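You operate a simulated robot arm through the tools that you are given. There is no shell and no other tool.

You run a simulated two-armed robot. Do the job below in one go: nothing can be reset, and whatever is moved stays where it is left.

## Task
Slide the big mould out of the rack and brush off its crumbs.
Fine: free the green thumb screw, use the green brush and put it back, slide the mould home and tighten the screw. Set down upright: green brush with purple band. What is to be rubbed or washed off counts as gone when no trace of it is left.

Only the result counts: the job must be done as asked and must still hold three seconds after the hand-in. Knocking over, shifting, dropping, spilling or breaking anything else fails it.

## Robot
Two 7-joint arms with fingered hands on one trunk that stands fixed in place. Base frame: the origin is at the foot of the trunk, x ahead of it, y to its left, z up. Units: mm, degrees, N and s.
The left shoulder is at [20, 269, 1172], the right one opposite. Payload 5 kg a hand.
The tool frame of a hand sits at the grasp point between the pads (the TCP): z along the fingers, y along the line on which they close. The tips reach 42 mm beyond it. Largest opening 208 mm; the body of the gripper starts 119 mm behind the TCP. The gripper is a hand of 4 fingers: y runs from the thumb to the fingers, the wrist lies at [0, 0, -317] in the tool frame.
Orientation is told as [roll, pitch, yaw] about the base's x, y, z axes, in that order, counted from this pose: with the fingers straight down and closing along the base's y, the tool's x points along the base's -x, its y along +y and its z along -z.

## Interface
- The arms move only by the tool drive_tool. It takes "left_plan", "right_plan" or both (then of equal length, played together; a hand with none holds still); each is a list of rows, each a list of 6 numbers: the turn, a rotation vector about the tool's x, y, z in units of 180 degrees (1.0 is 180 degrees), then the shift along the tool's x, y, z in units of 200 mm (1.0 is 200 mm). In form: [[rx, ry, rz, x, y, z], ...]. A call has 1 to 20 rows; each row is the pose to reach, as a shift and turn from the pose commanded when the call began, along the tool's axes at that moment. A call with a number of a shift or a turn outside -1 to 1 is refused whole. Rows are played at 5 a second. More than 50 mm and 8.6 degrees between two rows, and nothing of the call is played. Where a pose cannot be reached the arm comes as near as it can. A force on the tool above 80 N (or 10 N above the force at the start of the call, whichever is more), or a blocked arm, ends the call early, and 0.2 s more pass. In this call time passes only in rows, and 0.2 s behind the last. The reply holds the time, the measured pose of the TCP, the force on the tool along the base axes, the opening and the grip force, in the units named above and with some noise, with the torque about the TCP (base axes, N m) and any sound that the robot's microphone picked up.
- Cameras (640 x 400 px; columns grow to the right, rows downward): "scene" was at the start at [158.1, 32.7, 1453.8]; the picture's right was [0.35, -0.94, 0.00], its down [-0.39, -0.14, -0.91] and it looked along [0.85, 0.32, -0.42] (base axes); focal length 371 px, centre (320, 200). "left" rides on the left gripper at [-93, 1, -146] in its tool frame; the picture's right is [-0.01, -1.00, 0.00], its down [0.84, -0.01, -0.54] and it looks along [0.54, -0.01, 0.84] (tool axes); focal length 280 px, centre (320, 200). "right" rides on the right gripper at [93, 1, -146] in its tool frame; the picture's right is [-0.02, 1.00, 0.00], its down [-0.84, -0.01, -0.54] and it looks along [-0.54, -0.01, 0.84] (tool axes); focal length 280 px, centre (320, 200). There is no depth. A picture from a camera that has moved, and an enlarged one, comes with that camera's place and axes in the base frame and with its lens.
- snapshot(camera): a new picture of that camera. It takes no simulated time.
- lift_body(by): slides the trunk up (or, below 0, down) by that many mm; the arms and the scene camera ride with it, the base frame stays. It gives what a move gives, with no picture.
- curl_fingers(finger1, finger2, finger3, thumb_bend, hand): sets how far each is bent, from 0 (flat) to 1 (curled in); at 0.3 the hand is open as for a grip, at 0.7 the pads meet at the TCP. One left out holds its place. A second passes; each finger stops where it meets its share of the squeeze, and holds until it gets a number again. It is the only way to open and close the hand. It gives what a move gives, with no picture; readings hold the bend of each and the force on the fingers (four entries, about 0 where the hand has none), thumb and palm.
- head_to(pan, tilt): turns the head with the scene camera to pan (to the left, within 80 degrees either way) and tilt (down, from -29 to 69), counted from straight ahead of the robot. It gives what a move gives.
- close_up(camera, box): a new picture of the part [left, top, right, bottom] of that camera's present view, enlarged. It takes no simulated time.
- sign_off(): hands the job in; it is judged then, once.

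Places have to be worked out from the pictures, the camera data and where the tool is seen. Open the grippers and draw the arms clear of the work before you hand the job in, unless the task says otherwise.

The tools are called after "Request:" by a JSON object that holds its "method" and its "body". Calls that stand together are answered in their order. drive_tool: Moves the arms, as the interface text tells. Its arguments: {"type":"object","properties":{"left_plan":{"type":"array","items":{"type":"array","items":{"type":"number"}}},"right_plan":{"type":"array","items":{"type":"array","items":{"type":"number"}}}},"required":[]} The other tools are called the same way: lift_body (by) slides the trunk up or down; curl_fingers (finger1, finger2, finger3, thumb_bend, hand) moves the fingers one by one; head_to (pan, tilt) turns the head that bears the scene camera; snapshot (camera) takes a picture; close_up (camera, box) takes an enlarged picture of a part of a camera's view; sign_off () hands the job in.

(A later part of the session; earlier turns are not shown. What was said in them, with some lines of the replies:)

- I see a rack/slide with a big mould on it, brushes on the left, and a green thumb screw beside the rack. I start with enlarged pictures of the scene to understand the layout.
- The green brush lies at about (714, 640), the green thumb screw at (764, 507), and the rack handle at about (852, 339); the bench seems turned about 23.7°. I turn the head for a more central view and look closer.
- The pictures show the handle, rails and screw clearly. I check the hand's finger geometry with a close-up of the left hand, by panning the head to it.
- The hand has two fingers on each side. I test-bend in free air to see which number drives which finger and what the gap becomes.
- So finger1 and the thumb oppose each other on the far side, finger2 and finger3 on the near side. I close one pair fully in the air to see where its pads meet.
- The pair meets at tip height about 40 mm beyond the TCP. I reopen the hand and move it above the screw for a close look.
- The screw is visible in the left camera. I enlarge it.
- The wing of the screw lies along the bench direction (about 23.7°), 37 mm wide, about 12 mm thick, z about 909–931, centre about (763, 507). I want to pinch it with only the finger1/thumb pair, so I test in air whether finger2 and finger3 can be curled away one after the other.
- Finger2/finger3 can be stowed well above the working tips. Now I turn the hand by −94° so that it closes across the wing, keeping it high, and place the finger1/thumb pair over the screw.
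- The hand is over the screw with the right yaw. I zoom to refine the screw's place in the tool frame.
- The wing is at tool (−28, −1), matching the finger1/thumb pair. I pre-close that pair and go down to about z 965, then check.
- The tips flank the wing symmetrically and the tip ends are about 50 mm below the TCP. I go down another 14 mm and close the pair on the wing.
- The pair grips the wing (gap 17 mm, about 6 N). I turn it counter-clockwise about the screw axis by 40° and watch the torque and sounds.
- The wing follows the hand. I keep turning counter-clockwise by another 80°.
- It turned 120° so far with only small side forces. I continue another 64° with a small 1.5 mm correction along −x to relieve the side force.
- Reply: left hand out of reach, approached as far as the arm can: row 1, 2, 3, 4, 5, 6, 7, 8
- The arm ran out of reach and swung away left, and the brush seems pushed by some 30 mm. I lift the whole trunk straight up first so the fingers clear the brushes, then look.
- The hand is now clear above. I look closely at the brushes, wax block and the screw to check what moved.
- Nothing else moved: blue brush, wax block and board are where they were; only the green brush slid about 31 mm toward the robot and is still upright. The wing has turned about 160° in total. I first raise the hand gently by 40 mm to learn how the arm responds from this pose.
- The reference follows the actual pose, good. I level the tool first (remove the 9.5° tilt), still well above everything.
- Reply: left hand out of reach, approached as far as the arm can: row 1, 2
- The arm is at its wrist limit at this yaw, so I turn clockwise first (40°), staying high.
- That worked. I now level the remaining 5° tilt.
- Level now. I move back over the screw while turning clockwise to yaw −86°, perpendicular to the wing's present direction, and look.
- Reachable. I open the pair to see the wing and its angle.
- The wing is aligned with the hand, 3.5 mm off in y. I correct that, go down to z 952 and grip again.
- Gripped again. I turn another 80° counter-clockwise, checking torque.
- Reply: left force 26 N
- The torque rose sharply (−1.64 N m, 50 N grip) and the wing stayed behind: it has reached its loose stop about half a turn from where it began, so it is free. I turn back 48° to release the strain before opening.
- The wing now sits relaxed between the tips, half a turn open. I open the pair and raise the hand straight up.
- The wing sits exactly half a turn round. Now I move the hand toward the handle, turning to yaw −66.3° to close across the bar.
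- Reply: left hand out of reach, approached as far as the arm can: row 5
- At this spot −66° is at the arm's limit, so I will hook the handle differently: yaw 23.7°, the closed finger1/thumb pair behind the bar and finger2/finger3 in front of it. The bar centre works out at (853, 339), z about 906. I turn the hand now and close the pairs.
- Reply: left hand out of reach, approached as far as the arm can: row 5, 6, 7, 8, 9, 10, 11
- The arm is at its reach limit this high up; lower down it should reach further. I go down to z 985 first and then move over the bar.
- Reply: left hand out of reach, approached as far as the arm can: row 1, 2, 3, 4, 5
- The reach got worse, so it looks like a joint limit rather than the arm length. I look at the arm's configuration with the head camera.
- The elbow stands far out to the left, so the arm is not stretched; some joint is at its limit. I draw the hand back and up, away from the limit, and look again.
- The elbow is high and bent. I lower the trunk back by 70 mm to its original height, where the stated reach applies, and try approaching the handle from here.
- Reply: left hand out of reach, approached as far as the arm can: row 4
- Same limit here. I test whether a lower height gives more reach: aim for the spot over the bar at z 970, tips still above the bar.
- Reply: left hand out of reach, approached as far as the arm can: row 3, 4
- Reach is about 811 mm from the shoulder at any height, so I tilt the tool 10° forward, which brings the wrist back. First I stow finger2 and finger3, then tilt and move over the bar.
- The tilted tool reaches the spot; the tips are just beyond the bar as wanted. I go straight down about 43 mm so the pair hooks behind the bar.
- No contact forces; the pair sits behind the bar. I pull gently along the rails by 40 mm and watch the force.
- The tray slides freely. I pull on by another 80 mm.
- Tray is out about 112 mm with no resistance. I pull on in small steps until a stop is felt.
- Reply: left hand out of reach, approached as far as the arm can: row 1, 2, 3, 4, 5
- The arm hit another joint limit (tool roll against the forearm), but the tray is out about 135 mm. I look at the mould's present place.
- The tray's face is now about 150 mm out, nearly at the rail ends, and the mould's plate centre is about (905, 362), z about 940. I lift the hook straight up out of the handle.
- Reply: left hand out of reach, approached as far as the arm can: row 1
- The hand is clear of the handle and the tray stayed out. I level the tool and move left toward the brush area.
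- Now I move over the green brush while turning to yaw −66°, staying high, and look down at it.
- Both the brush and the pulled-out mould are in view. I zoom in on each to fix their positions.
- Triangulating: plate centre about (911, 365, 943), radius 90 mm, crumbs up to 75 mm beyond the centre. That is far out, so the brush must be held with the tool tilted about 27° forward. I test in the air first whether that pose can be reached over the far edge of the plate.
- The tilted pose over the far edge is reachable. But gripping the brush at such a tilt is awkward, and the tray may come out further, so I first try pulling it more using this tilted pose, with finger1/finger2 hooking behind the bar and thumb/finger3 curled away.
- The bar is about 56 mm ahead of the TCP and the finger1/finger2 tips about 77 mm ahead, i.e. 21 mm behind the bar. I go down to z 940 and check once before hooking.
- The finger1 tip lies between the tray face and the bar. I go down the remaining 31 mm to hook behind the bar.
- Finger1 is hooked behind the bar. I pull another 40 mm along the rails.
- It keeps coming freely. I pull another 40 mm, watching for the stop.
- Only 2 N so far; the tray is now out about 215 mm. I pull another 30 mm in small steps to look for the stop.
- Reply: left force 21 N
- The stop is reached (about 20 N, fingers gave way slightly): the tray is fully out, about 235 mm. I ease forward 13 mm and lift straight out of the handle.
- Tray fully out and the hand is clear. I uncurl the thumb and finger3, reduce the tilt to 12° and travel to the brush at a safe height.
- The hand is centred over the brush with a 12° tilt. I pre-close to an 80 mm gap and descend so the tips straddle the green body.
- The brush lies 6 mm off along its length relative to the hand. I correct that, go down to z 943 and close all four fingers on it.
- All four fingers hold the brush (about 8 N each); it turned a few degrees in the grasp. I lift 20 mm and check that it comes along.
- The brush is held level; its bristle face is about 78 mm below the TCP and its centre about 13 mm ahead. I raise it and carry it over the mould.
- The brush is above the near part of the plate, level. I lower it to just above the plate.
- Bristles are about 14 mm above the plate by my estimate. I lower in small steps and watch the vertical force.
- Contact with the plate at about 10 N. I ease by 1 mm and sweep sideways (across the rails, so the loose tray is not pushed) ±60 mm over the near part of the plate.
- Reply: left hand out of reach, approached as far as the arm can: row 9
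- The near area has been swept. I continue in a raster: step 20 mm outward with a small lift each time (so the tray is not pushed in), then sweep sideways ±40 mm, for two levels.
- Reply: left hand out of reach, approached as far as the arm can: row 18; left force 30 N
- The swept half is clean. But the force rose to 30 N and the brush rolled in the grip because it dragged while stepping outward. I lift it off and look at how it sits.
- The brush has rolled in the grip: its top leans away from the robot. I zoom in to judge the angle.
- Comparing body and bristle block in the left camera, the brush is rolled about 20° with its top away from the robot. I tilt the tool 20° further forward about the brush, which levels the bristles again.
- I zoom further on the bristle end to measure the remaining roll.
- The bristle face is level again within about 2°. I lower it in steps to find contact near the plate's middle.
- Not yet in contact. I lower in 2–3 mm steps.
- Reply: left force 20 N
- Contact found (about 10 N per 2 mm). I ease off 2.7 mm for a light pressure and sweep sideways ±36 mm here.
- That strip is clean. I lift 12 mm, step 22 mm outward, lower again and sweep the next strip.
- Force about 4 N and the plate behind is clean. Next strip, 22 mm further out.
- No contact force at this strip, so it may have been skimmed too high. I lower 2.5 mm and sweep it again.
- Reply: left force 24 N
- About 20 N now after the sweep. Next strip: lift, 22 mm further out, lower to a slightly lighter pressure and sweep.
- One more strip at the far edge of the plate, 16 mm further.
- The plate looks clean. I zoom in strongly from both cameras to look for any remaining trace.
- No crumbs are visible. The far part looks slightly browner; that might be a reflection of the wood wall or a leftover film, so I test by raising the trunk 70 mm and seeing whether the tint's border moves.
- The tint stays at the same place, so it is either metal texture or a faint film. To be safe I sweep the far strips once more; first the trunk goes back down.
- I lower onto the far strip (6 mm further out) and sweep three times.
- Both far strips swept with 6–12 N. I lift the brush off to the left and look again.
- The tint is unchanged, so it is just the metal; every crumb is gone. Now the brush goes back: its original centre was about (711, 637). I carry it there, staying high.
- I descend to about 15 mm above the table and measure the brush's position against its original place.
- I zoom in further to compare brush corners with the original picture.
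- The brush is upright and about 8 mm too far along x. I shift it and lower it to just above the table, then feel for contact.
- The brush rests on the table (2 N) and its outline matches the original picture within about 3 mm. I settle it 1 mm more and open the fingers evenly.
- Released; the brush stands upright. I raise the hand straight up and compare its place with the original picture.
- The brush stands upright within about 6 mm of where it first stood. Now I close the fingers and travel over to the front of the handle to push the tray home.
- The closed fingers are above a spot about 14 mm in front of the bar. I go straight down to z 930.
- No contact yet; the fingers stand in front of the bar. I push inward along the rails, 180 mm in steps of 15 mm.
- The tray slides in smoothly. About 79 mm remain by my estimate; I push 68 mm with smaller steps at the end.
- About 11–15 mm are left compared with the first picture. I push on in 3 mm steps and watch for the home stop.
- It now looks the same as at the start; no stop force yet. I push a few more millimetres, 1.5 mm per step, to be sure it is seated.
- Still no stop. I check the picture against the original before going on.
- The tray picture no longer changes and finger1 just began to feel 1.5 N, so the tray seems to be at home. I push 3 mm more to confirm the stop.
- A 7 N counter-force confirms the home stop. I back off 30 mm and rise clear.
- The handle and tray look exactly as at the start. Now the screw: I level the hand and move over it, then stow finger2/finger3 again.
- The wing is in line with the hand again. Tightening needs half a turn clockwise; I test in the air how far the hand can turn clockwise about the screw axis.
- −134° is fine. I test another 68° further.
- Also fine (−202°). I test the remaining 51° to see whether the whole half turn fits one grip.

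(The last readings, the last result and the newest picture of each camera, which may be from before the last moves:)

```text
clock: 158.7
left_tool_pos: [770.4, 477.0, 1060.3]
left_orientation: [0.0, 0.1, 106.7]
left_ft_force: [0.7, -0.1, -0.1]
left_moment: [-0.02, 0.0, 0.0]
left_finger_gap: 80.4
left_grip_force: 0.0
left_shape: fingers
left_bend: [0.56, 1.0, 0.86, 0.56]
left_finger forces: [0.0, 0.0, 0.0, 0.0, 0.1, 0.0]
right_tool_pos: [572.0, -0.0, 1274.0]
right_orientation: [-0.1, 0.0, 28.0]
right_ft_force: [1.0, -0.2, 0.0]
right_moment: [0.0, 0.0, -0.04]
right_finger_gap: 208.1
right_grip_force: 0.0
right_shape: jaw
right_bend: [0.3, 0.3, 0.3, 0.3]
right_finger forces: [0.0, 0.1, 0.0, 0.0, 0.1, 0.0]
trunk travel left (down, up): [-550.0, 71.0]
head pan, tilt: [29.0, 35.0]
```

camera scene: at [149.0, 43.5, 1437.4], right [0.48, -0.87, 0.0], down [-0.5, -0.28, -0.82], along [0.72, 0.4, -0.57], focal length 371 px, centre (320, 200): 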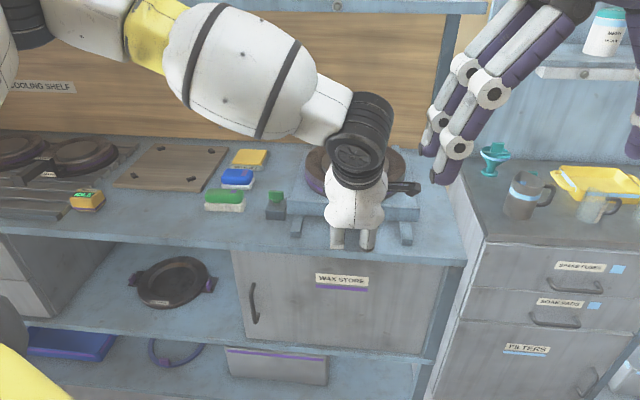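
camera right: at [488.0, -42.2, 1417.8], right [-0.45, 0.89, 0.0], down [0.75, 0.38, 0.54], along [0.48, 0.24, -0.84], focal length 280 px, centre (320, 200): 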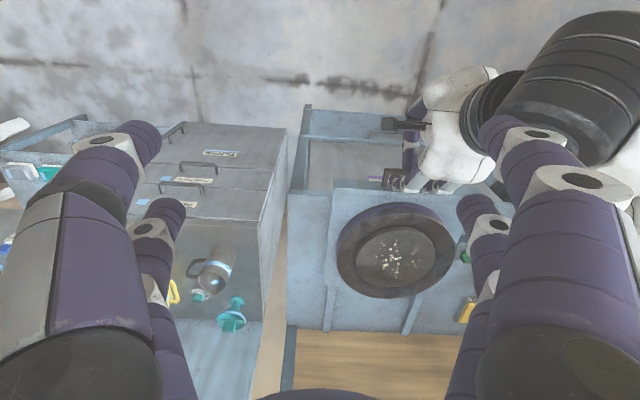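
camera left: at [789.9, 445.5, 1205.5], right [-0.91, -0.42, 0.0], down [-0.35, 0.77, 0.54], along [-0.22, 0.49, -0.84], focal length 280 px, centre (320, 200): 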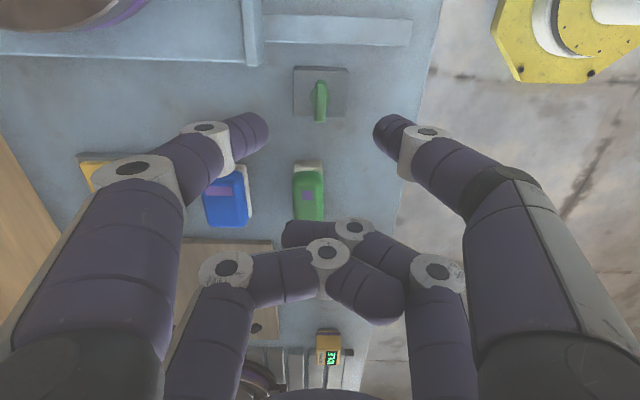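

The whole half turn fits in one grip. I turn the hand back counter-clockwise in the air to the starting yaw.

Request:
{"method": "drive_tool", "body": {"left_plan": [[0, 0, -0.0472, -0.0015, -0.0207, 0], [0, 0, -0.0944, -0.0061, -0.0409, 0], [0, 0, -0.1417, -0.0136, -0.0603, 0], [0, 0, -0.1889, -0.0239, -0.0783, 0], [0, 0, -0.2361, -0.0368, -0.0946, 0], [0, 0, -0.2833, -0.0519, -0.1088, 0], [0, 0, -0.3306, -0.069, -0.1206, 0], [0, 0, -0.3778, -0.0876, -0.1298, 0], [0, 0, -0.425, -0.1073, -0.1361, 0], [0, 0, -0.4722, -0.1278, -0.1395, 0], [0, 0, -0.5194, -0.1485, -0.1397, 0], [0, 0, -0.5667, -0.1691, -0.1369, 0], [0, 0, -0.6139, -0.189, -0.1311, 0], [0, 0, -0.6611, -0.2079, -0.1224, 0], [0, 0, -0.7083, -0.2252, -0.1111, 0], [0, 0, -0.7556, -0.2407, -0.0973, 0]]}}

Request:
{"method": "drive_tool", "body": {"left_plan": [[0, 0, -0.0472, -0.0015, -0.0207, 0], [0, 0, -0.0944, -0.0061, -0.0409, 0], [0, 0, -0.1417, -0.0136, -0.0603, 0], [0, 0, -0.1889, -0.0239, -0.0783, 0], [0, 0, -0.2361, -0.0368, -0.0946, 0], [0, 0, -0.2833, -0.0519, -0.1088, 0]]}}

Request:
{"method": "close_up", "body": {"camera": "left", "box": [240, 50, 400, 150]}}

```text
clock: 162.1
left_tool_pos: [774.5, 529.3, 1059.7]
left_orientation: [0.1, 0.1, -117.0]
left_ft_force: [-0.8, 0.2, -0.8]
left_moment: [0.0, -0.02, 0.01]
left_finger_gap: 80.7
left_grip_force: 0.0
left_shape: fingers
left_bend: [0.56, 1.0, 0.86, 0.56]
left_finger forces: [0.0, 0.1, 0.0, 0.0, 0.0, 0.0]
right_tool_pos: [570.8, -0.3, 1273.7]
right_orientation: [0.0, 0.0, 28.0]
right_ft_force: [-0.3, -0.8, 0.0]
right_moment: [0.0, -0.04, 0.0]
right_finger_gap: 208.0
right_grip_force: 0.0
right_shape: jaw
right_bend: [0.3, 0.3, 0.3, 0.3]
right_finger forces: [0.0, 0.0, 0.1, 0.0, 0.0, 0.0]
trunk travel left (down, up): [-550.0, 71.0]
head pan, tilt: [29.0, 35.0]
```

```text
clock: 163.5
left_tool_pos: [751.5, 530.2, 1059.9]
left_orientation: [0.2, 0.0, -66.1]
left_ft_force: [0.0, -0.2, 0.7]
left_moment: [-0.02, 0.01, 0.04]
left_finger_gap: 80.7
left_grip_force: 0.0
left_shape: fingers
left_bend: [0.56, 1.0, 0.86, 0.56]
left_finger forces: [0.0, 0.0, 0.0, 0.1, 0.0, 0.1]
right_tool_pos: [571.6, -0.8, 1273.5]
right_orientation: [0.0, 0.0, 27.9]
right_ft_force: [-0.5, -0.8, 0.4]
right_moment: [0.0, 0.01, -0.02]
right_finger_gap: 207.8
right_grip_force: 0.1
right_shape: jaw
right_bend: [0.3, 0.3, 0.3, 0.3]
right_finger forces: [0.0, 0.0, 0.0, 0.1, 0.1, 0.0]
trunk travel left (down, up): [-550.0, 71.0]
head pan, tilt: [29.0, 35.0]
```

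```text
4.00 times, centred on (320, 100) of left
camera zoom: at [789.5, 444.2, 1206.2], right [-0.91, -0.42, 0.0], down [-0.35, 0.76, 0.54], along [-0.22, 0.49, -0.84], focal length 1122 px, centre (320, 600)
```

zoom: 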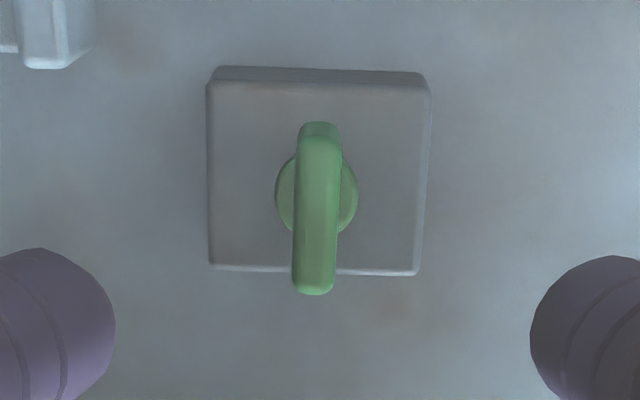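

The wing is well centred at tool (−27, 0). I descend to z 952 and grip it.

Request:
{"method": "drive_tool", "body": {"left_plan": [[0, 0, 0, 0, 0, 0.13], [0, 0, 0, 0, 0, 0.27], [0, 0, 0, 0, 0, 0.41], [0, 0, 0, 0, 0, 0.5], [0, 0, 0, 0, 0, 0.54]]}}

Request:
{"method": "curl_fingers", "body": {"hand": "left", "finger1": 0.73, "thumb_bend": 0.73}}

Request:
{"method": "snapshot", "body": {"camera": "left"}}

```text
clock: 164.7
left_tool_pos: [752.2, 529.7, 951.1]
left_orientation: [0.1, -0.1, -66.2]
left_ft_force: [0.3, -0.1, 0.1]
left_moment: [-0.04, 0.0, 0.03]
left_finger_gap: 80.5
left_grip_force: 0.0
left_shape: fingers
left_bend: [0.56, 1.0, 0.86, 0.56]
left_finger forces: [0.0, 0.1, 0.1, 0.0, 0.1, 0.0]
right_tool_pos: [571.2, 0.5, 1272.8]
right_orientation: [0.0, 0.0, 27.8]
right_ft_force: [-0.4, 0.3, 0.1]
right_moment: [-0.03, 0.07, 0.0]
right_finger_gap: 208.0
right_grip_force: 0.1
right_shape: jaw
right_bend: [0.3, 0.3, 0.3, 0.3]
right_finger forces: [0.0, 0.0, 0.1, 0.0, 0.0, 0.0]
trunk travel left (down, up): [-550.0, 71.0]
head pan, tilt: [29.0, 35.0]
```

```text
clock: 165.7
left_tool_pos: [749.7, 530.0, 951.1]
left_orientation: [0.1, -0.2, -66.3]
left_ft_force: [-2.4, -1.7, -3.4]
left_moment: [0.06, 0.09, -0.08]
left_finger_gap: 16.4
left_grip_force: 7.5
left_shape: fingers
left_bend: [0.68, 1.0, 0.87, 0.7]
left_finger forces: [6.7, 0.0, 0.0, 0.0, 8.8, 0.0]
right_tool_pos: [571.7, -0.3, 1273.2]
right_orientation: [0.0, 0.0, 27.9]
right_ft_force: [0.2, -0.3, 0.7]
right_moment: [0.02, 0.01, 0.0]
right_finger_gap: 208.0
right_grip_force: 0.1
right_shape: jaw
right_bend: [0.3, 0.3, 0.3, 0.3]
right_finger forces: [0.0, 0.0, 0.1, 0.1, 0.0, 0.1]
trunk travel left (down, up): [-550.0, 71.0]
head pan, tilt: [29.0, 35.0]
```

```text
taken
camera left: at [788.6, 443.3, 1097.4], right [-0.91, -0.42, 0.0], down [-0.35, 0.77, 0.54], along [-0.22, 0.49, -0.84], focal length 280 px, centre (320, 200)
```

left: 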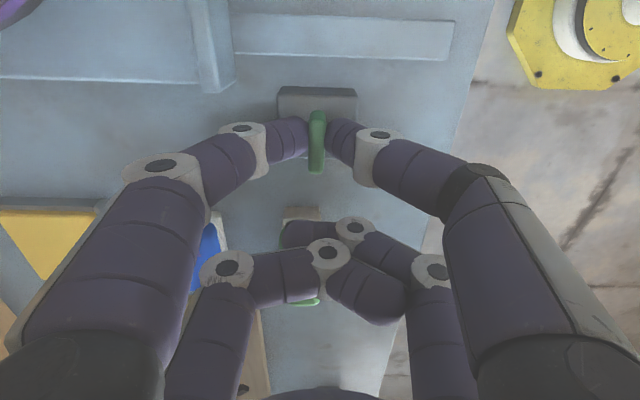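

Gripped at about 8 N. I turn clockwise 80° about the screw axis.

Request:
{"method": "drive_tool", "body": {"left_plan": [[0, 0, 0.0444, -0.0013, 0.0188, 0], [0, 0, 0.0889, -0.0052, 0.0372, 0], [0, 0, 0.1333, -0.0117, 0.0549, 0], [0, 0, 0.1778, -0.0205, 0.0715, 0], [0, 0, 0.2222, -0.0316, 0.0868, 0], [0, 0, 0.2667, -0.0447, 0.1003, 0], [0, 0, 0.3111, -0.0595, 0.1119, 0], [0, 0, 0.3556, -0.0758, 0.1213, 0], [0, 0, 0.4, -0.0933, 0.1284, 0], [0, 0, 0.4444, -0.1116, 0.1329, 0]]}}

Request:
{"method": "snapshot", "body": {"camera": "left"}}

```text
clock: 167.9
left_tool_pos: [782.6, 520.3, 952.8]
left_orientation: [0.1, 0.1, -146.3]
left_ft_force: [-10.6, 5.6, -1.1]
left_moment: [0.24, 0.29, -0.2]
left_finger_gap: 16.8
left_grip_force: 10.1
left_shape: fingers
left_bend: [0.69, 1.0, 0.87, 0.68]
left_finger forces: [3.9, 0.0, 0.0, 0.1, 15.3, 0.1]
right_tool_pos: [570.2, 0.9, 1272.0]
right_orientation: [0.0, 0.0, 27.9]
right_ft_force: [0.3, -0.8, -0.8]
right_moment: [-0.01, 0.0, 0.0]
right_finger_gap: 207.7
right_grip_force: 0.0
right_shape: jaw
right_bend: [0.3, 0.3, 0.3, 0.3]
right_finger forces: [0.0, 0.0, 0.0, 0.0, 0.0, 0.0]
trunk travel left (down, up): [-550.0, 71.0]
head pan, tilt: [29.0, 35.0]
```

```text
taken
camera left: at [706.3, 466.5, 1097.8], right [-0.57, 0.82, 0.0], down [0.69, 0.48, 0.54], along [0.45, 0.31, -0.84], focal length 280 px, centre (320, 200)
```

left: 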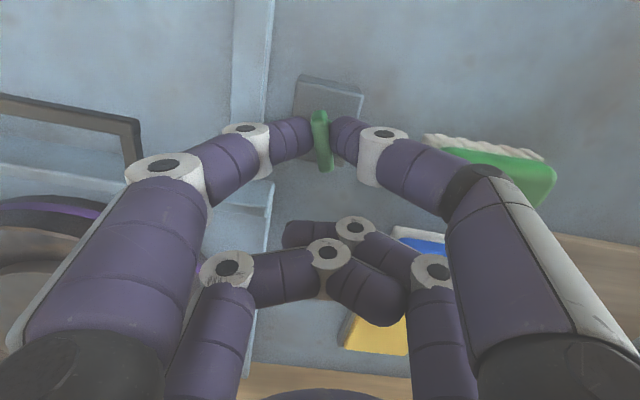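

It follows with about 12 N side force. I continue another 80° clockwise with a small 1.2 mm correction.

Request:
{"method": "drive_tool", "body": {"left_plan": [[0, 0, 0.0444, -0.0043, 0.0128, 0], [0, 0, 0.0889, -0.0082, 0.0312, 0], [0, 0, 0.1333, -0.0147, 0.0489, 0], [0, 0, 0.1778, -0.0235, 0.0655, 0], [0, 0, 0.2222, -0.0346, 0.0808, 0], [0, 0, 0.2667, -0.0477, 0.0943, 0], [0, 0, 0.3111, -0.0625, 0.1059, 0], [0, 0, 0.3556, -0.0788, 0.1153, 0], [0, 0, 0.4, -0.0963, 0.1224, 0], [0, 0, 0.4444, -0.1146, 0.1269, 0]]}}

Request:
{"method": "snapshot", "body": {"camera": "left"}}

```text
clock: 170.1
left_tool_pos: [779.9, 487.9, 951.1]
left_orientation: [-0.1, 0.2, 133.6]
left_ft_force: [-5.3, 16.6, 1.3]
left_moment: [0.5, 0.24, -0.16]
left_finger_gap: 16.8
left_grip_force: 9.3
left_shape: fingers
left_bend: [0.69, 1.0, 0.87, 0.68]
left_finger forces: [4.6, 0.0, 0.0, 0.1, 14.3, 0.0]
right_tool_pos: [570.5, 1.2, 1274.2]
right_orientation: [0.0, 0.0, 27.9]
right_ft_force: [-0.2, -0.2, -0.8]
right_moment: [0.02, 0.0, 0.0]
right_finger_gap: 207.8
right_grip_force: 0.0
right_shape: jaw
right_bend: [0.3, 0.3, 0.3, 0.3]
right_finger forces: [0.1, 0.1, 0.0, 0.0, 0.0, 0.0]
trunk travel left (down, up): [-550.0, 71.0]
head pan, tilt: [29.0, 35.0]
```

```text
taken
camera left: at [713.5, 553.5, 1097.8], right [0.71, 0.7, 0.0], down [0.59, -0.6, 0.54], along [0.38, -0.38, -0.84], focal length 280 px, centre (320, 200)
```

left: 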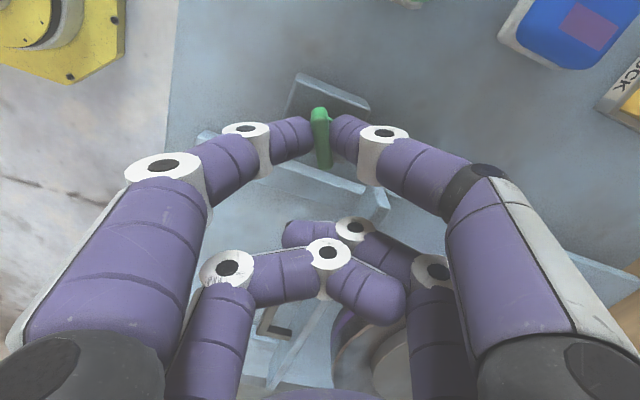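

160° done. I turn the last 20° clockwise with a small correction and watch the torque.

Request:
{"method": "drive_tool", "body": {"left_plan": [[0, 0, 0.0389, -0.009, 0.0115, 0], [0, 0, 0.0778, -0.012, 0.0277, 0], [0, 0, 0.1111, -0.0161, 0.0412, 0]]}}

Request:
{"method": "close_up", "body": {"camera": "left", "box": [240, 60, 400, 180]}}

```text
clock: 170.9
left_tool_pos: [771.4, 482.3, 952.4]
left_orientation: [-0.3, 0.1, 113.8]
left_ft_force: [4.7, 14.5, 2.1]
left_moment: [0.47, -0.18, -0.28]
left_finger_gap: 16.5
left_grip_force: 10.5
left_shape: fingers
left_bend: [0.69, 1.0, 0.87, 0.68]
left_finger forces: [3.7, 0.0, 0.0, 0.0, 16.5, 0.0]
right_tool_pos: [572.1, 0.3, 1272.9]
right_orientation: [0.0, 0.0, 27.9]
right_ft_force: [-0.4, 0.0, 0.2]
right_moment: [-0.01, 0.0, 0.0]
right_finger_gap: 208.2
right_grip_force: 0.2
right_shape: jaw
right_bend: [0.3, 0.3, 0.3, 0.3]
right_finger forces: [0.0, 0.0, 0.0, 0.1, 0.0, 0.0]
trunk travel left (down, up): [-550.0, 71.0]
head pan, tilt: [29.0, 35.0]
```

```text
3.33 times, centred on (320, 120) of left
camera zoom: at [731.6, 567.4, 1097.8], right [0.91, 0.42, 0.0], down [0.35, -0.77, 0.54], along [0.23, -0.49, -0.84], focal length 935 px, centre (320, 467)
```

zoom: 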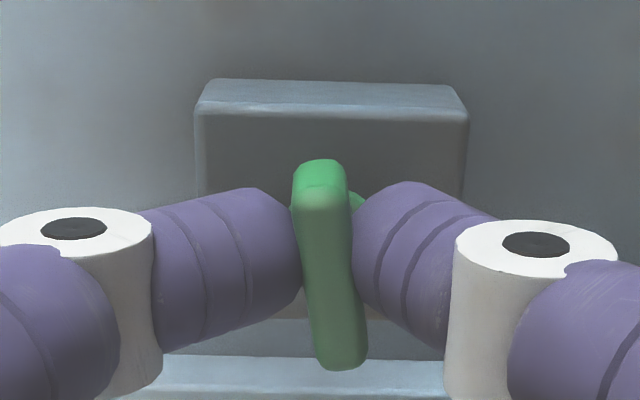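

The wing lags the hand by about 5–6°. I turn another 14° clockwise to bring it fully home and feel the stop.

Request:
{"method": "drive_tool", "body": {"left_plan": [[0, 0, 0.0389, -0.006, 0.0115, 0], [0, 0, 0.0778, -0.009, 0.0277, 0]]}}

Request:
{"method": "close_up", "body": {"camera": "left", "box": [240, 60, 400, 180]}}

```text
clock: 171.5
left_tool_pos: [765.7, 482.3, 950.6]
left_orientation: [-0.2, 0.0, 99.7]
left_ft_force: [4.3, 7.0, -1.3]
left_moment: [0.18, -0.15, -0.04]
left_finger_gap: 16.7
left_grip_force: 10.4
left_shape: fingers
left_bend: [0.69, 1.0, 0.87, 0.68]
left_finger forces: [6.4, 0.0, 0.0, 0.0, 13.6, 0.0]
right_tool_pos: [571.1, 0.3, 1272.8]
right_orientation: [0.0, 0.0, 27.8]
right_ft_force: [-0.2, 1.6, 0.3]
right_moment: [0.02, 0.0, -0.02]
right_finger_gap: 208.0
right_grip_force: 0.1
right_shape: jaw
right_bend: [0.3, 0.3, 0.3, 0.3]
right_finger forces: [0.1, 0.0, 0.1, 0.0, 0.0, 0.1]
trunk travel left (down, up): [-550.0, 71.0]
head pan, tilt: [29.0, 35.0]
```

```text
3.33 times, centred on (320, 120) of left
camera zoom: at [747.7, 573.3, 1098.0], right [0.98, 0.18, 0.0], down [0.15, -0.83, 0.54], along [0.1, -0.53, -0.84], focal length 935 px, centre (320, 467)
```

zoom: 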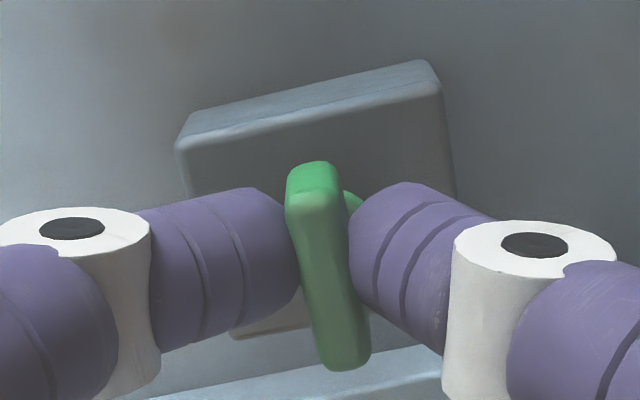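

The wing is now about 5° past its first position without notable torque. I continue in small steps until the tight stop is felt.

Request:
{"method": "drive_tool", "body": {"left_plan": [[0, 0, 0.0389, -0.004, 0.0135, 0], [0, 0, 0.0778, -0.007, 0.0297, 0]]}}

Request:
{"method": "close_up", "body": {"camera": "left", "box": [240, 60, 400, 180]}}

```text
clock: 172.1
left_tool_pos: [759.3, 481.7, 953.2]
left_orientation: [-0.1, 0.0, 85.7]
left_ft_force: [0.2, -0.5, 1.1]
left_moment: [-0.01, 0.04, 0.37]
left_finger_gap: 18.0
left_grip_force: 16.6
left_shape: fingers
left_bend: [0.68, 1.0, 0.87, 0.69]
left_finger forces: [16.5, 0.0, 0.0, 0.0, 16.5, 0.0]
right_tool_pos: [570.7, -1.0, 1273.7]
right_orientation: [-0.1, 0.0, 27.8]
right_ft_force: [0.3, -0.3, 0.2]
right_moment: [-0.03, -0.01, 0.03]
right_finger_gap: 207.9
right_grip_force: 0.0
right_shape: jaw
right_bend: [0.3, 0.3, 0.3, 0.3]
right_finger forces: [0.0, 0.0, 0.1, 0.1, 0.1, 0.0]
trunk travel left (down, up): [-550.0, 71.0]
head pan, tilt: [29.0, 35.0]
```

```text
3.33 times, centred on (320, 120) of left
camera zoom: at [764.6, 574.3, 1098.0], right [1.0, -0.06, 0.0], down [-0.05, -0.84, 0.54], along [-0.03, -0.54, -0.84], focal length 935 px, centre (320, 467)
```

zoom: 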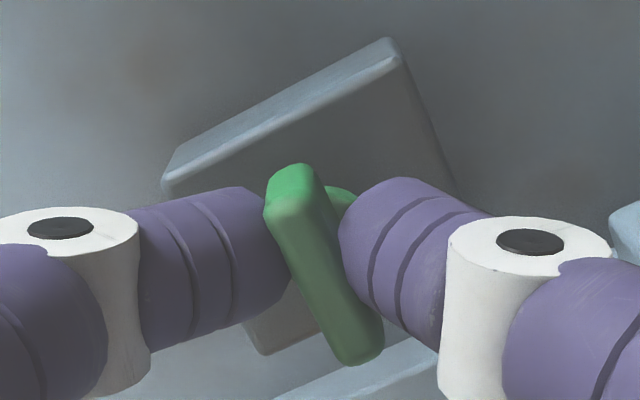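

Now torque rises to 0.37 N m and the wing stays behind while the hand turns: the tight stop is reached. I turn 10° more to tighten firmly.

Request:
{"method": "drive_tool", "body": {"left_plan": [[0, 0, 0.0278, -0.0005, 0.0118, 0], [0, 0, 0.0556, -0.002, 0.0234, 0]]}}

Request:
{"method": "close_up", "body": {"camera": "left", "box": [240, 60, 400, 180]}}

```text
clock: 172.7
left_tool_pos: [753.7, 482.6, 952.0]
left_orientation: [0.0, 0.0, 75.7]
left_ft_force: [-3.9, -10.4, -2.9]
left_moment: [-0.41, 0.18, 0.77]
left_finger_gap: 19.7
left_grip_force: 27.4
left_shape: fingers
left_bend: [0.67, 1.0, 0.87, 0.69]
left_finger forces: [31.1, 0.0, 0.0, 0.1, 23.3, 0.1]
right_tool_pos: [570.7, -0.6, 1272.0]
right_orientation: [0.0, 0.0, 27.9]
right_ft_force: [-0.6, 0.1, 0.6]
right_moment: [0.01, -0.02, -0.02]
right_finger_gap: 208.1
right_grip_force: 0.1
right_shape: jaw
right_bend: [0.3, 0.3, 0.3, 0.3]
right_finger forces: [0.0, 0.0, 0.1, 0.0, 0.0, 0.1]
trunk travel left (down, up): [-550.0, 71.0]
head pan, tilt: [29.0, 35.0]
```

```text
3.33 times, centred on (320, 120) of left
camera zoom: at [776.0, 572.1, 1098.5], right [0.97, -0.23, 0.0], down [-0.2, -0.82, 0.54], along [-0.12, -0.52, -0.84], focal length 935 px, centre (320, 467)
```

zoom: 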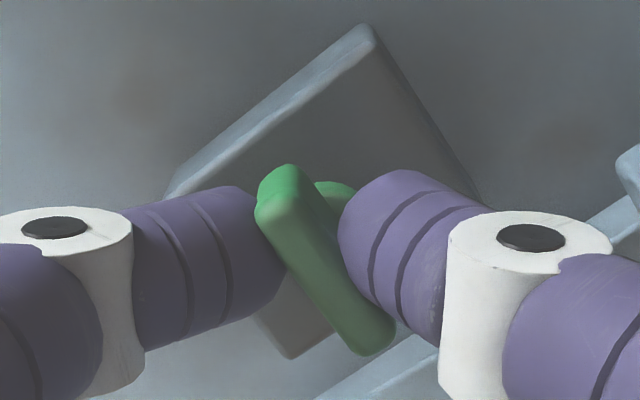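

0.77 N m and the wing holds: the screw is tight, slightly beyond its first position. I open the fingers right here so as not to turn it back, then rise.

Request:
{"method": "curl_fingers", "body": {"hand": "left", "finger1": 0.54, "thumb_bend": 0.54}}

Request:
{"method": "drive_tool", "body": {"left_plan": [[0, 0, 0, 0, 0, -0.1], [0, 0, 0, 0, 0, -0.25], [0, 0, 0, 0, 0, -0.45], [0, 0, 0, 0, 0, -0.65]]}}

Request:
{"method": "close_up", "body": {"camera": "left", "box": [240, 50, 400, 150]}}

Request:
{"method": "close_up", "body": {"camera": "scene", "box": [190, 170, 310, 245]}}

```text
clock: 173.7
left_tool_pos: [753.8, 483.1, 953.1]
left_orientation: [-0.1, -0.2, 75.8]
left_ft_force: [-0.8, -0.2, 0.7]
left_moment: [-0.03, 0.02, -0.01]
left_finger_gap: 90.2
left_grip_force: 0.4
left_shape: fingers
left_bend: [0.54, 1.0, 0.87, 0.54]
left_finger forces: [0.0, 0.0, 0.1, 0.0, 0.9, 0.0]
right_tool_pos: [570.0, -0.2, 1273.9]
right_orientation: [0.0, 0.0, 27.9]
right_ft_force: [0.7, 0.6, 0.2]
right_moment: [0.02, -0.01, -0.02]
right_finger_gap: 207.8
right_grip_force: 0.1
right_shape: jaw
right_bend: [0.3, 0.3, 0.3, 0.3]
right_finger forces: [0.0, 0.1, 0.0, 0.1, 0.0, 0.1]
trunk travel left (down, up): [-550.0, 71.0]
head pan, tilt: [29.0, 35.0]
```

```text
clock: 174.7
left_tool_pos: [755.0, 481.1, 1078.9]
left_orientation: [-0.1, 0.0, 75.8]
left_ft_force: [-0.6, -1.0, -0.2]
left_moment: [0.05, -0.04, 0.02]
left_finger_gap: 91.2
left_grip_force: 0.0
left_shape: fingers
left_bend: [0.54, 1.0, 0.87, 0.54]
left_finger forces: [0.0, 0.0, 0.0, 0.0, 0.1, 0.0]
right_tool_pos: [571.2, -2.0, 1273.9]
right_orientation: [0.0, -0.1, 27.8]
right_ft_force: [-0.7, -1.0, 0.0]
right_moment: [0.13, -0.07, 0.01]
right_finger_gap: 208.0
right_grip_force: 0.0
right_shape: jaw
right_bend: [0.3, 0.3, 0.3, 0.3]
right_finger forces: [0.0, 0.0, 0.0, 0.0, 0.0, 0.1]
trunk travel left (down, up): [-550.0, 71.0]
head pan, tilt: [29.0, 35.0]
```

```text
4.00 times, centred on (320, 100) of left
camera zoom: at [775.8, 571.2, 1226.1], right [0.97, -0.23, 0.0], down [-0.2, -0.82, 0.54], along [-0.12, -0.52, -0.84], focal length 1122 px, centre (320, 600)
```

zoom: 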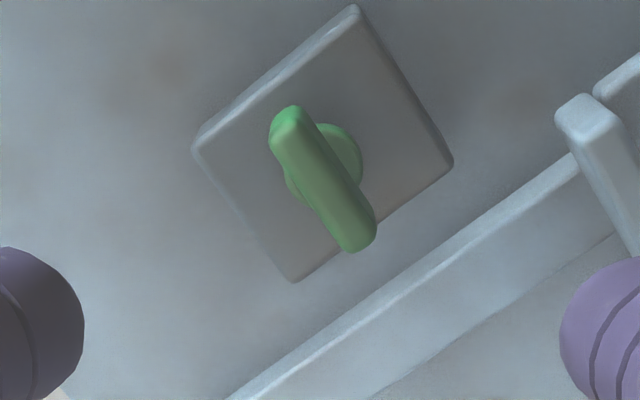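

```text
5.33 times, centred on (250, 208) of scene
camera zoom: at [148.3, 42.8, 1437.7], right [0.48, -0.87, 0.0], down [-0.5, -0.28, -0.82], along [0.72, 0.4, -0.57], focal length 1978 px, centre (693, 160)
```

zoom: 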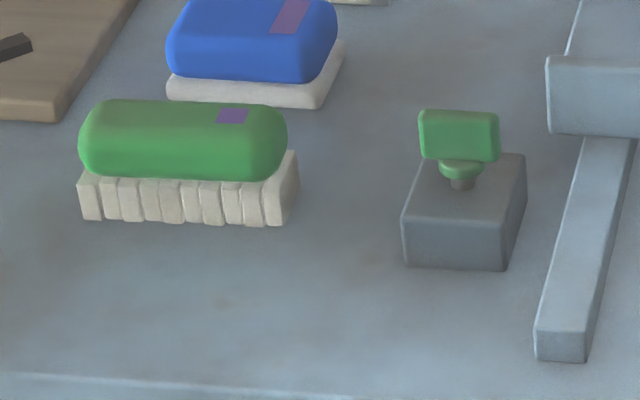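

The wing stands exactly as in the first picture and the tray corner too: tightened and home. I open all fingers and draw the arm up and away, turning back from its wrist limit.

Request:
{"method": "curl_fingers", "body": {"hand": "left", "finger3": 0.3}}

Request:
{"method": "curl_fingers", "body": {"hand": "left", "finger2": 0.3}}

Request:
{"method": "drive_tool", "body": {"left_plan": [[0, 0, -0.0444, 0, 0, -0.1], [0, 0, -0.0889, 0, 0, -0.2], [0, 0, -0.1333, 0, 0, -0.3], [0, 0, -0.1778, 0, 0, -0.4], [0, 0, -0.2222, 0, 0, -0.5], [0, 0, -0.2667, 0, 0, -0.5], [0, 0, -0.3111, 0, 0, -0.5], [0, 0, -0.3556, 0, 0, -0.5], [0, 0, -0.4, 0, 0, -0.5], [0, 0, -0.4444, 0, 0, -0.5]]}}

```text
clock: 175.7
left_tool_pos: [755.2, 482.3, 1079.9]
left_orientation: [-0.1, 0.0, 75.8]
left_ft_force: [-0.5, -0.2, -1.2]
left_moment: [0.0, -0.01, 0.03]
left_finger_gap: 90.8
left_grip_force: 0.1
left_shape: fingers
left_bend: [0.54, 1.0, 0.3, 0.54]
left_finger forces: [0.0, 0.0, 0.0, 0.0, 0.0, 0.0]
right_tool_pos: [571.2, 0.6, 1271.7]
right_orientation: [0.0, 0.1, 27.9]
right_ft_force: [-0.6, 0.7, -0.2]
right_moment: [0.04, 0.04, -0.01]
right_finger_gap: 207.9
right_grip_force: 0.1
right_shape: jaw
right_bend: [0.3, 0.3, 0.3, 0.3]
right_finger forces: [0.1, 0.0, 0.1, 0.1, 0.0, 0.0]
trunk travel left (down, up): [-550.0, 71.0]
head pan, tilt: [29.0, 35.0]
```

```text
clock: 176.7
left_tool_pos: [755.0, 480.7, 1079.6]
left_orientation: [-0.1, 0.0, 75.8]
left_ft_force: [0.4, 0.4, -0.5]
left_moment: [0.01, -0.01, -0.01]
left_finger_gap: 91.0
left_grip_force: 0.0
left_shape: fingers
left_bend: [0.54, 0.3, 0.3, 0.54]
left_finger forces: [0.0, 0.1, 0.0, 0.1, 0.0, 0.0]
right_tool_pos: [571.9, 0.2, 1272.8]
right_orientation: [0.1, 0.0, 27.9]
right_ft_force: [1.2, 0.1, 0.4]
right_moment: [0.02, -0.05, 0.01]
right_finger_gap: 207.8
right_grip_force: 0.1
right_shape: jaw
right_bend: [0.3, 0.3, 0.3, 0.3]
right_finger forces: [0.1, 0.0, 0.2, 0.0, 0.0, 0.0]
trunk travel left (down, up): [-550.0, 71.0]
head pan, tilt: [29.0, 35.0]
```

```text
clock: 178.9
left_tool_pos: [754.0, 484.2, 1181.1]
left_orientation: [0.0, 0.1, 155.9]
left_ft_force: [0.5, 0.1, 0.4]
left_moment: [0.01, -0.01, 0.02]
left_finger_gap: 91.2
left_grip_force: 0.1
left_shape: fingers
left_bend: [0.54, 0.3, 0.3, 0.54]
left_finger forces: [0.0, 0.0, 0.0, 0.1, 0.0, 0.1]
right_tool_pos: [572.0, -0.6, 1273.1]
right_orientation: [0.0, 0.0, 27.9]
right_ft_force: [0.1, 0.4, 0.2]
right_moment: [-0.05, 0.03, 0.02]
right_finger_gap: 207.7
right_grip_force: 0.1
right_shape: jaw
right_bend: [0.3, 0.3, 0.3, 0.3]
right_finger forces: [0.0, 0.0, 0.0, 0.0, 0.1, 0.1]
trunk travel left (down, up): [-550.0, 71.0]
head pan, tilt: [29.0, 35.0]
```

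Clear of the work. I move the hand back toward the robot, open the remaining fingers and check the whole scene.

Request:
{"method": "drive_tool", "body": {"left_plan": [[0, 0, 0, -0.17, -0.029, 0], [0, 0, 0, -0.34, -0.057, 0], [0, 0, 0, -0.51, -0.086, 0], [0, 0, 0, -0.675, -0.114, 0]]}}

Request:
{"method": "curl_fingers", "body": {"hand": "left", "finger1": 0.3, "thumb_bend": 0.3}}

Request:
{"method": "snapshot", "body": {"camera": "scene"}}

Request:
{"method": "close_up", "body": {"camera": "scene", "box": [220, 140, 460, 290]}}

Request:
{"method": "close_up", "body": {"camera": "scene", "box": [300, 115, 410, 190]}}

```text
clock: 179.9
left_tool_pos: [636.6, 561.2, 1184.1]
left_orientation: [-0.1, 0.2, 155.9]
left_ft_force: [-0.1, -0.1, 1.2]
left_moment: [-0.04, -0.05, 0.01]
left_finger_gap: 91.3
left_grip_force: 0.0
left_shape: fingers
left_bend: [0.54, 0.3, 0.3, 0.54]
left_finger forces: [0.0, 0.0, 0.0, 0.1, 0.0, 0.1]
right_tool_pos: [571.4, 0.9, 1274.3]
right_orientation: [0.0, -0.1, 27.9]
right_ft_force: [-0.6, 1.0, 1.2]
right_moment: [-0.12, -0.09, 0.04]
right_finger_gap: 208.0
right_grip_force: 0.1
right_shape: jaw
right_bend: [0.3, 0.3, 0.3, 0.3]
right_finger forces: [0.1, 0.0, 0.0, 0.0, 0.1, 0.0]
trunk travel left (down, up): [-550.0, 71.0]
head pan, tilt: [29.0, 35.0]
```

```text
clock: 180.9
left_tool_pos: [638.0, 560.9, 1183.7]
left_orientation: [-0.1, 0.2, 155.8]
left_ft_force: [-0.5, 0.3, 0.2]
left_moment: [0.0, 0.02, 0.02]
left_finger_gap: 218.3
left_grip_force: 0.0
left_shape: fingers
left_bend: [0.3, 0.3, 0.3, 0.3]
left_finger forces: [0.0, 0.0, 0.1, 0.0, 0.0, 0.1]
right_tool_pos: [572.2, 0.7, 1273.6]
right_orientation: [0.0, 0.0, 28.0]
right_ft_force: [0.8, 0.3, 0.1]
right_moment: [0.01, 0.03, 0.01]
right_finger_gap: 208.0
right_grip_force: 0.0
right_shape: jaw
right_bend: [0.3, 0.3, 0.3, 0.3]
right_finger forces: [0.0, 0.0, 0.0, 0.1, 0.1, 0.1]
trunk travel left (down, up): [-550.0, 71.0]
head pan, tilt: [29.0, 35.0]
```

```text
taken
camera scene: at [148.9, 43.2, 1437.5], right [0.48, -0.87, 0.0], down [-0.5, -0.28, -0.82], along [0.72, 0.4, -0.57], focal length 371 px, centre (320, 200)
```

scene: 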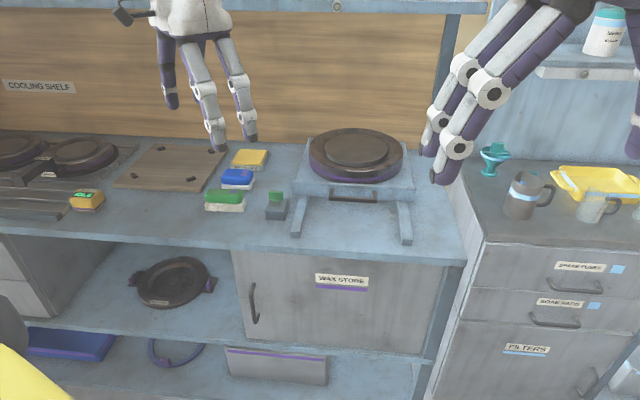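

```text
2.67 times, centred on (340, 215) of scene
camera zoom: at [148.9, 43.2, 1437.5], right [0.48, -0.87, 0.0], down [-0.5, -0.28, -0.82], along [0.72, 0.4, -0.57], focal length 989 px, centre (267, 160)
```

zoom: 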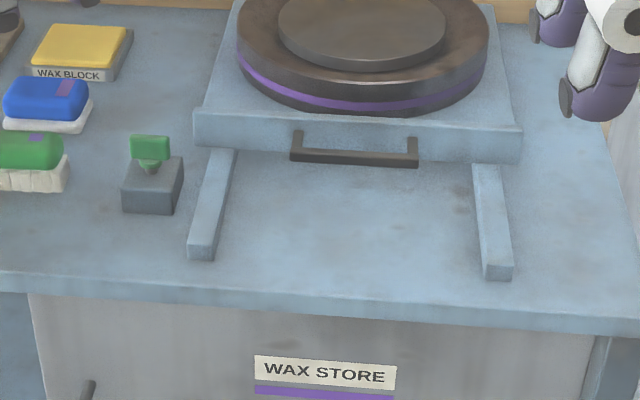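

```text
5.33 times, centred on (355, 152) of scene
camera zoom: at [148.9, 43.2, 1437.5], right [0.48, -0.87, 0.0], down [-0.5, -0.28, -0.82], along [0.72, 0.4, -0.57], focal length 1978 px, centre (133, 453)
```

zoom: 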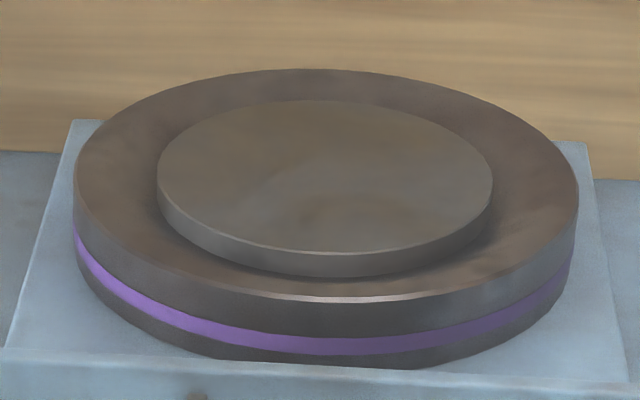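

Everything matches the first pictures: tray home, screw wing in its original tight position, mould free of crumbs, green brush upright at its place, nothing else moved, and both hands open and clear. I hand the job in.

Request:
{"method": "sign_off", "body": {}}

```text
The job is handed in.
```

The job is handed in; I don't have the judging result. The mould was slid out and brushed clean, and everything was put back.

- **Mould:** I slid it fully out, brushed the plate in overlapping strips and found no crumbs left under strong zoom. It is back in the rack, pushed against its home stop, and looks as it did at the start.
- **Screw:** I freed it half a turn. After the mould was home, I tightened it clockwise to its stop. The wing stands where it did in the first picture.
- **Brush:** It stands upright, about 5–6 mm from its first spot and turned by about 3°. Early on the arm hit a joint limit and pushed the brush about 31 mm toward the robot; that is now made good.
- **Other objects:** The blue brush, wax block and board did not move in the pictures I compared, and the rest looked unchanged in the last overview picture.
- **Arms:** Both hands are open and clear of the bench.
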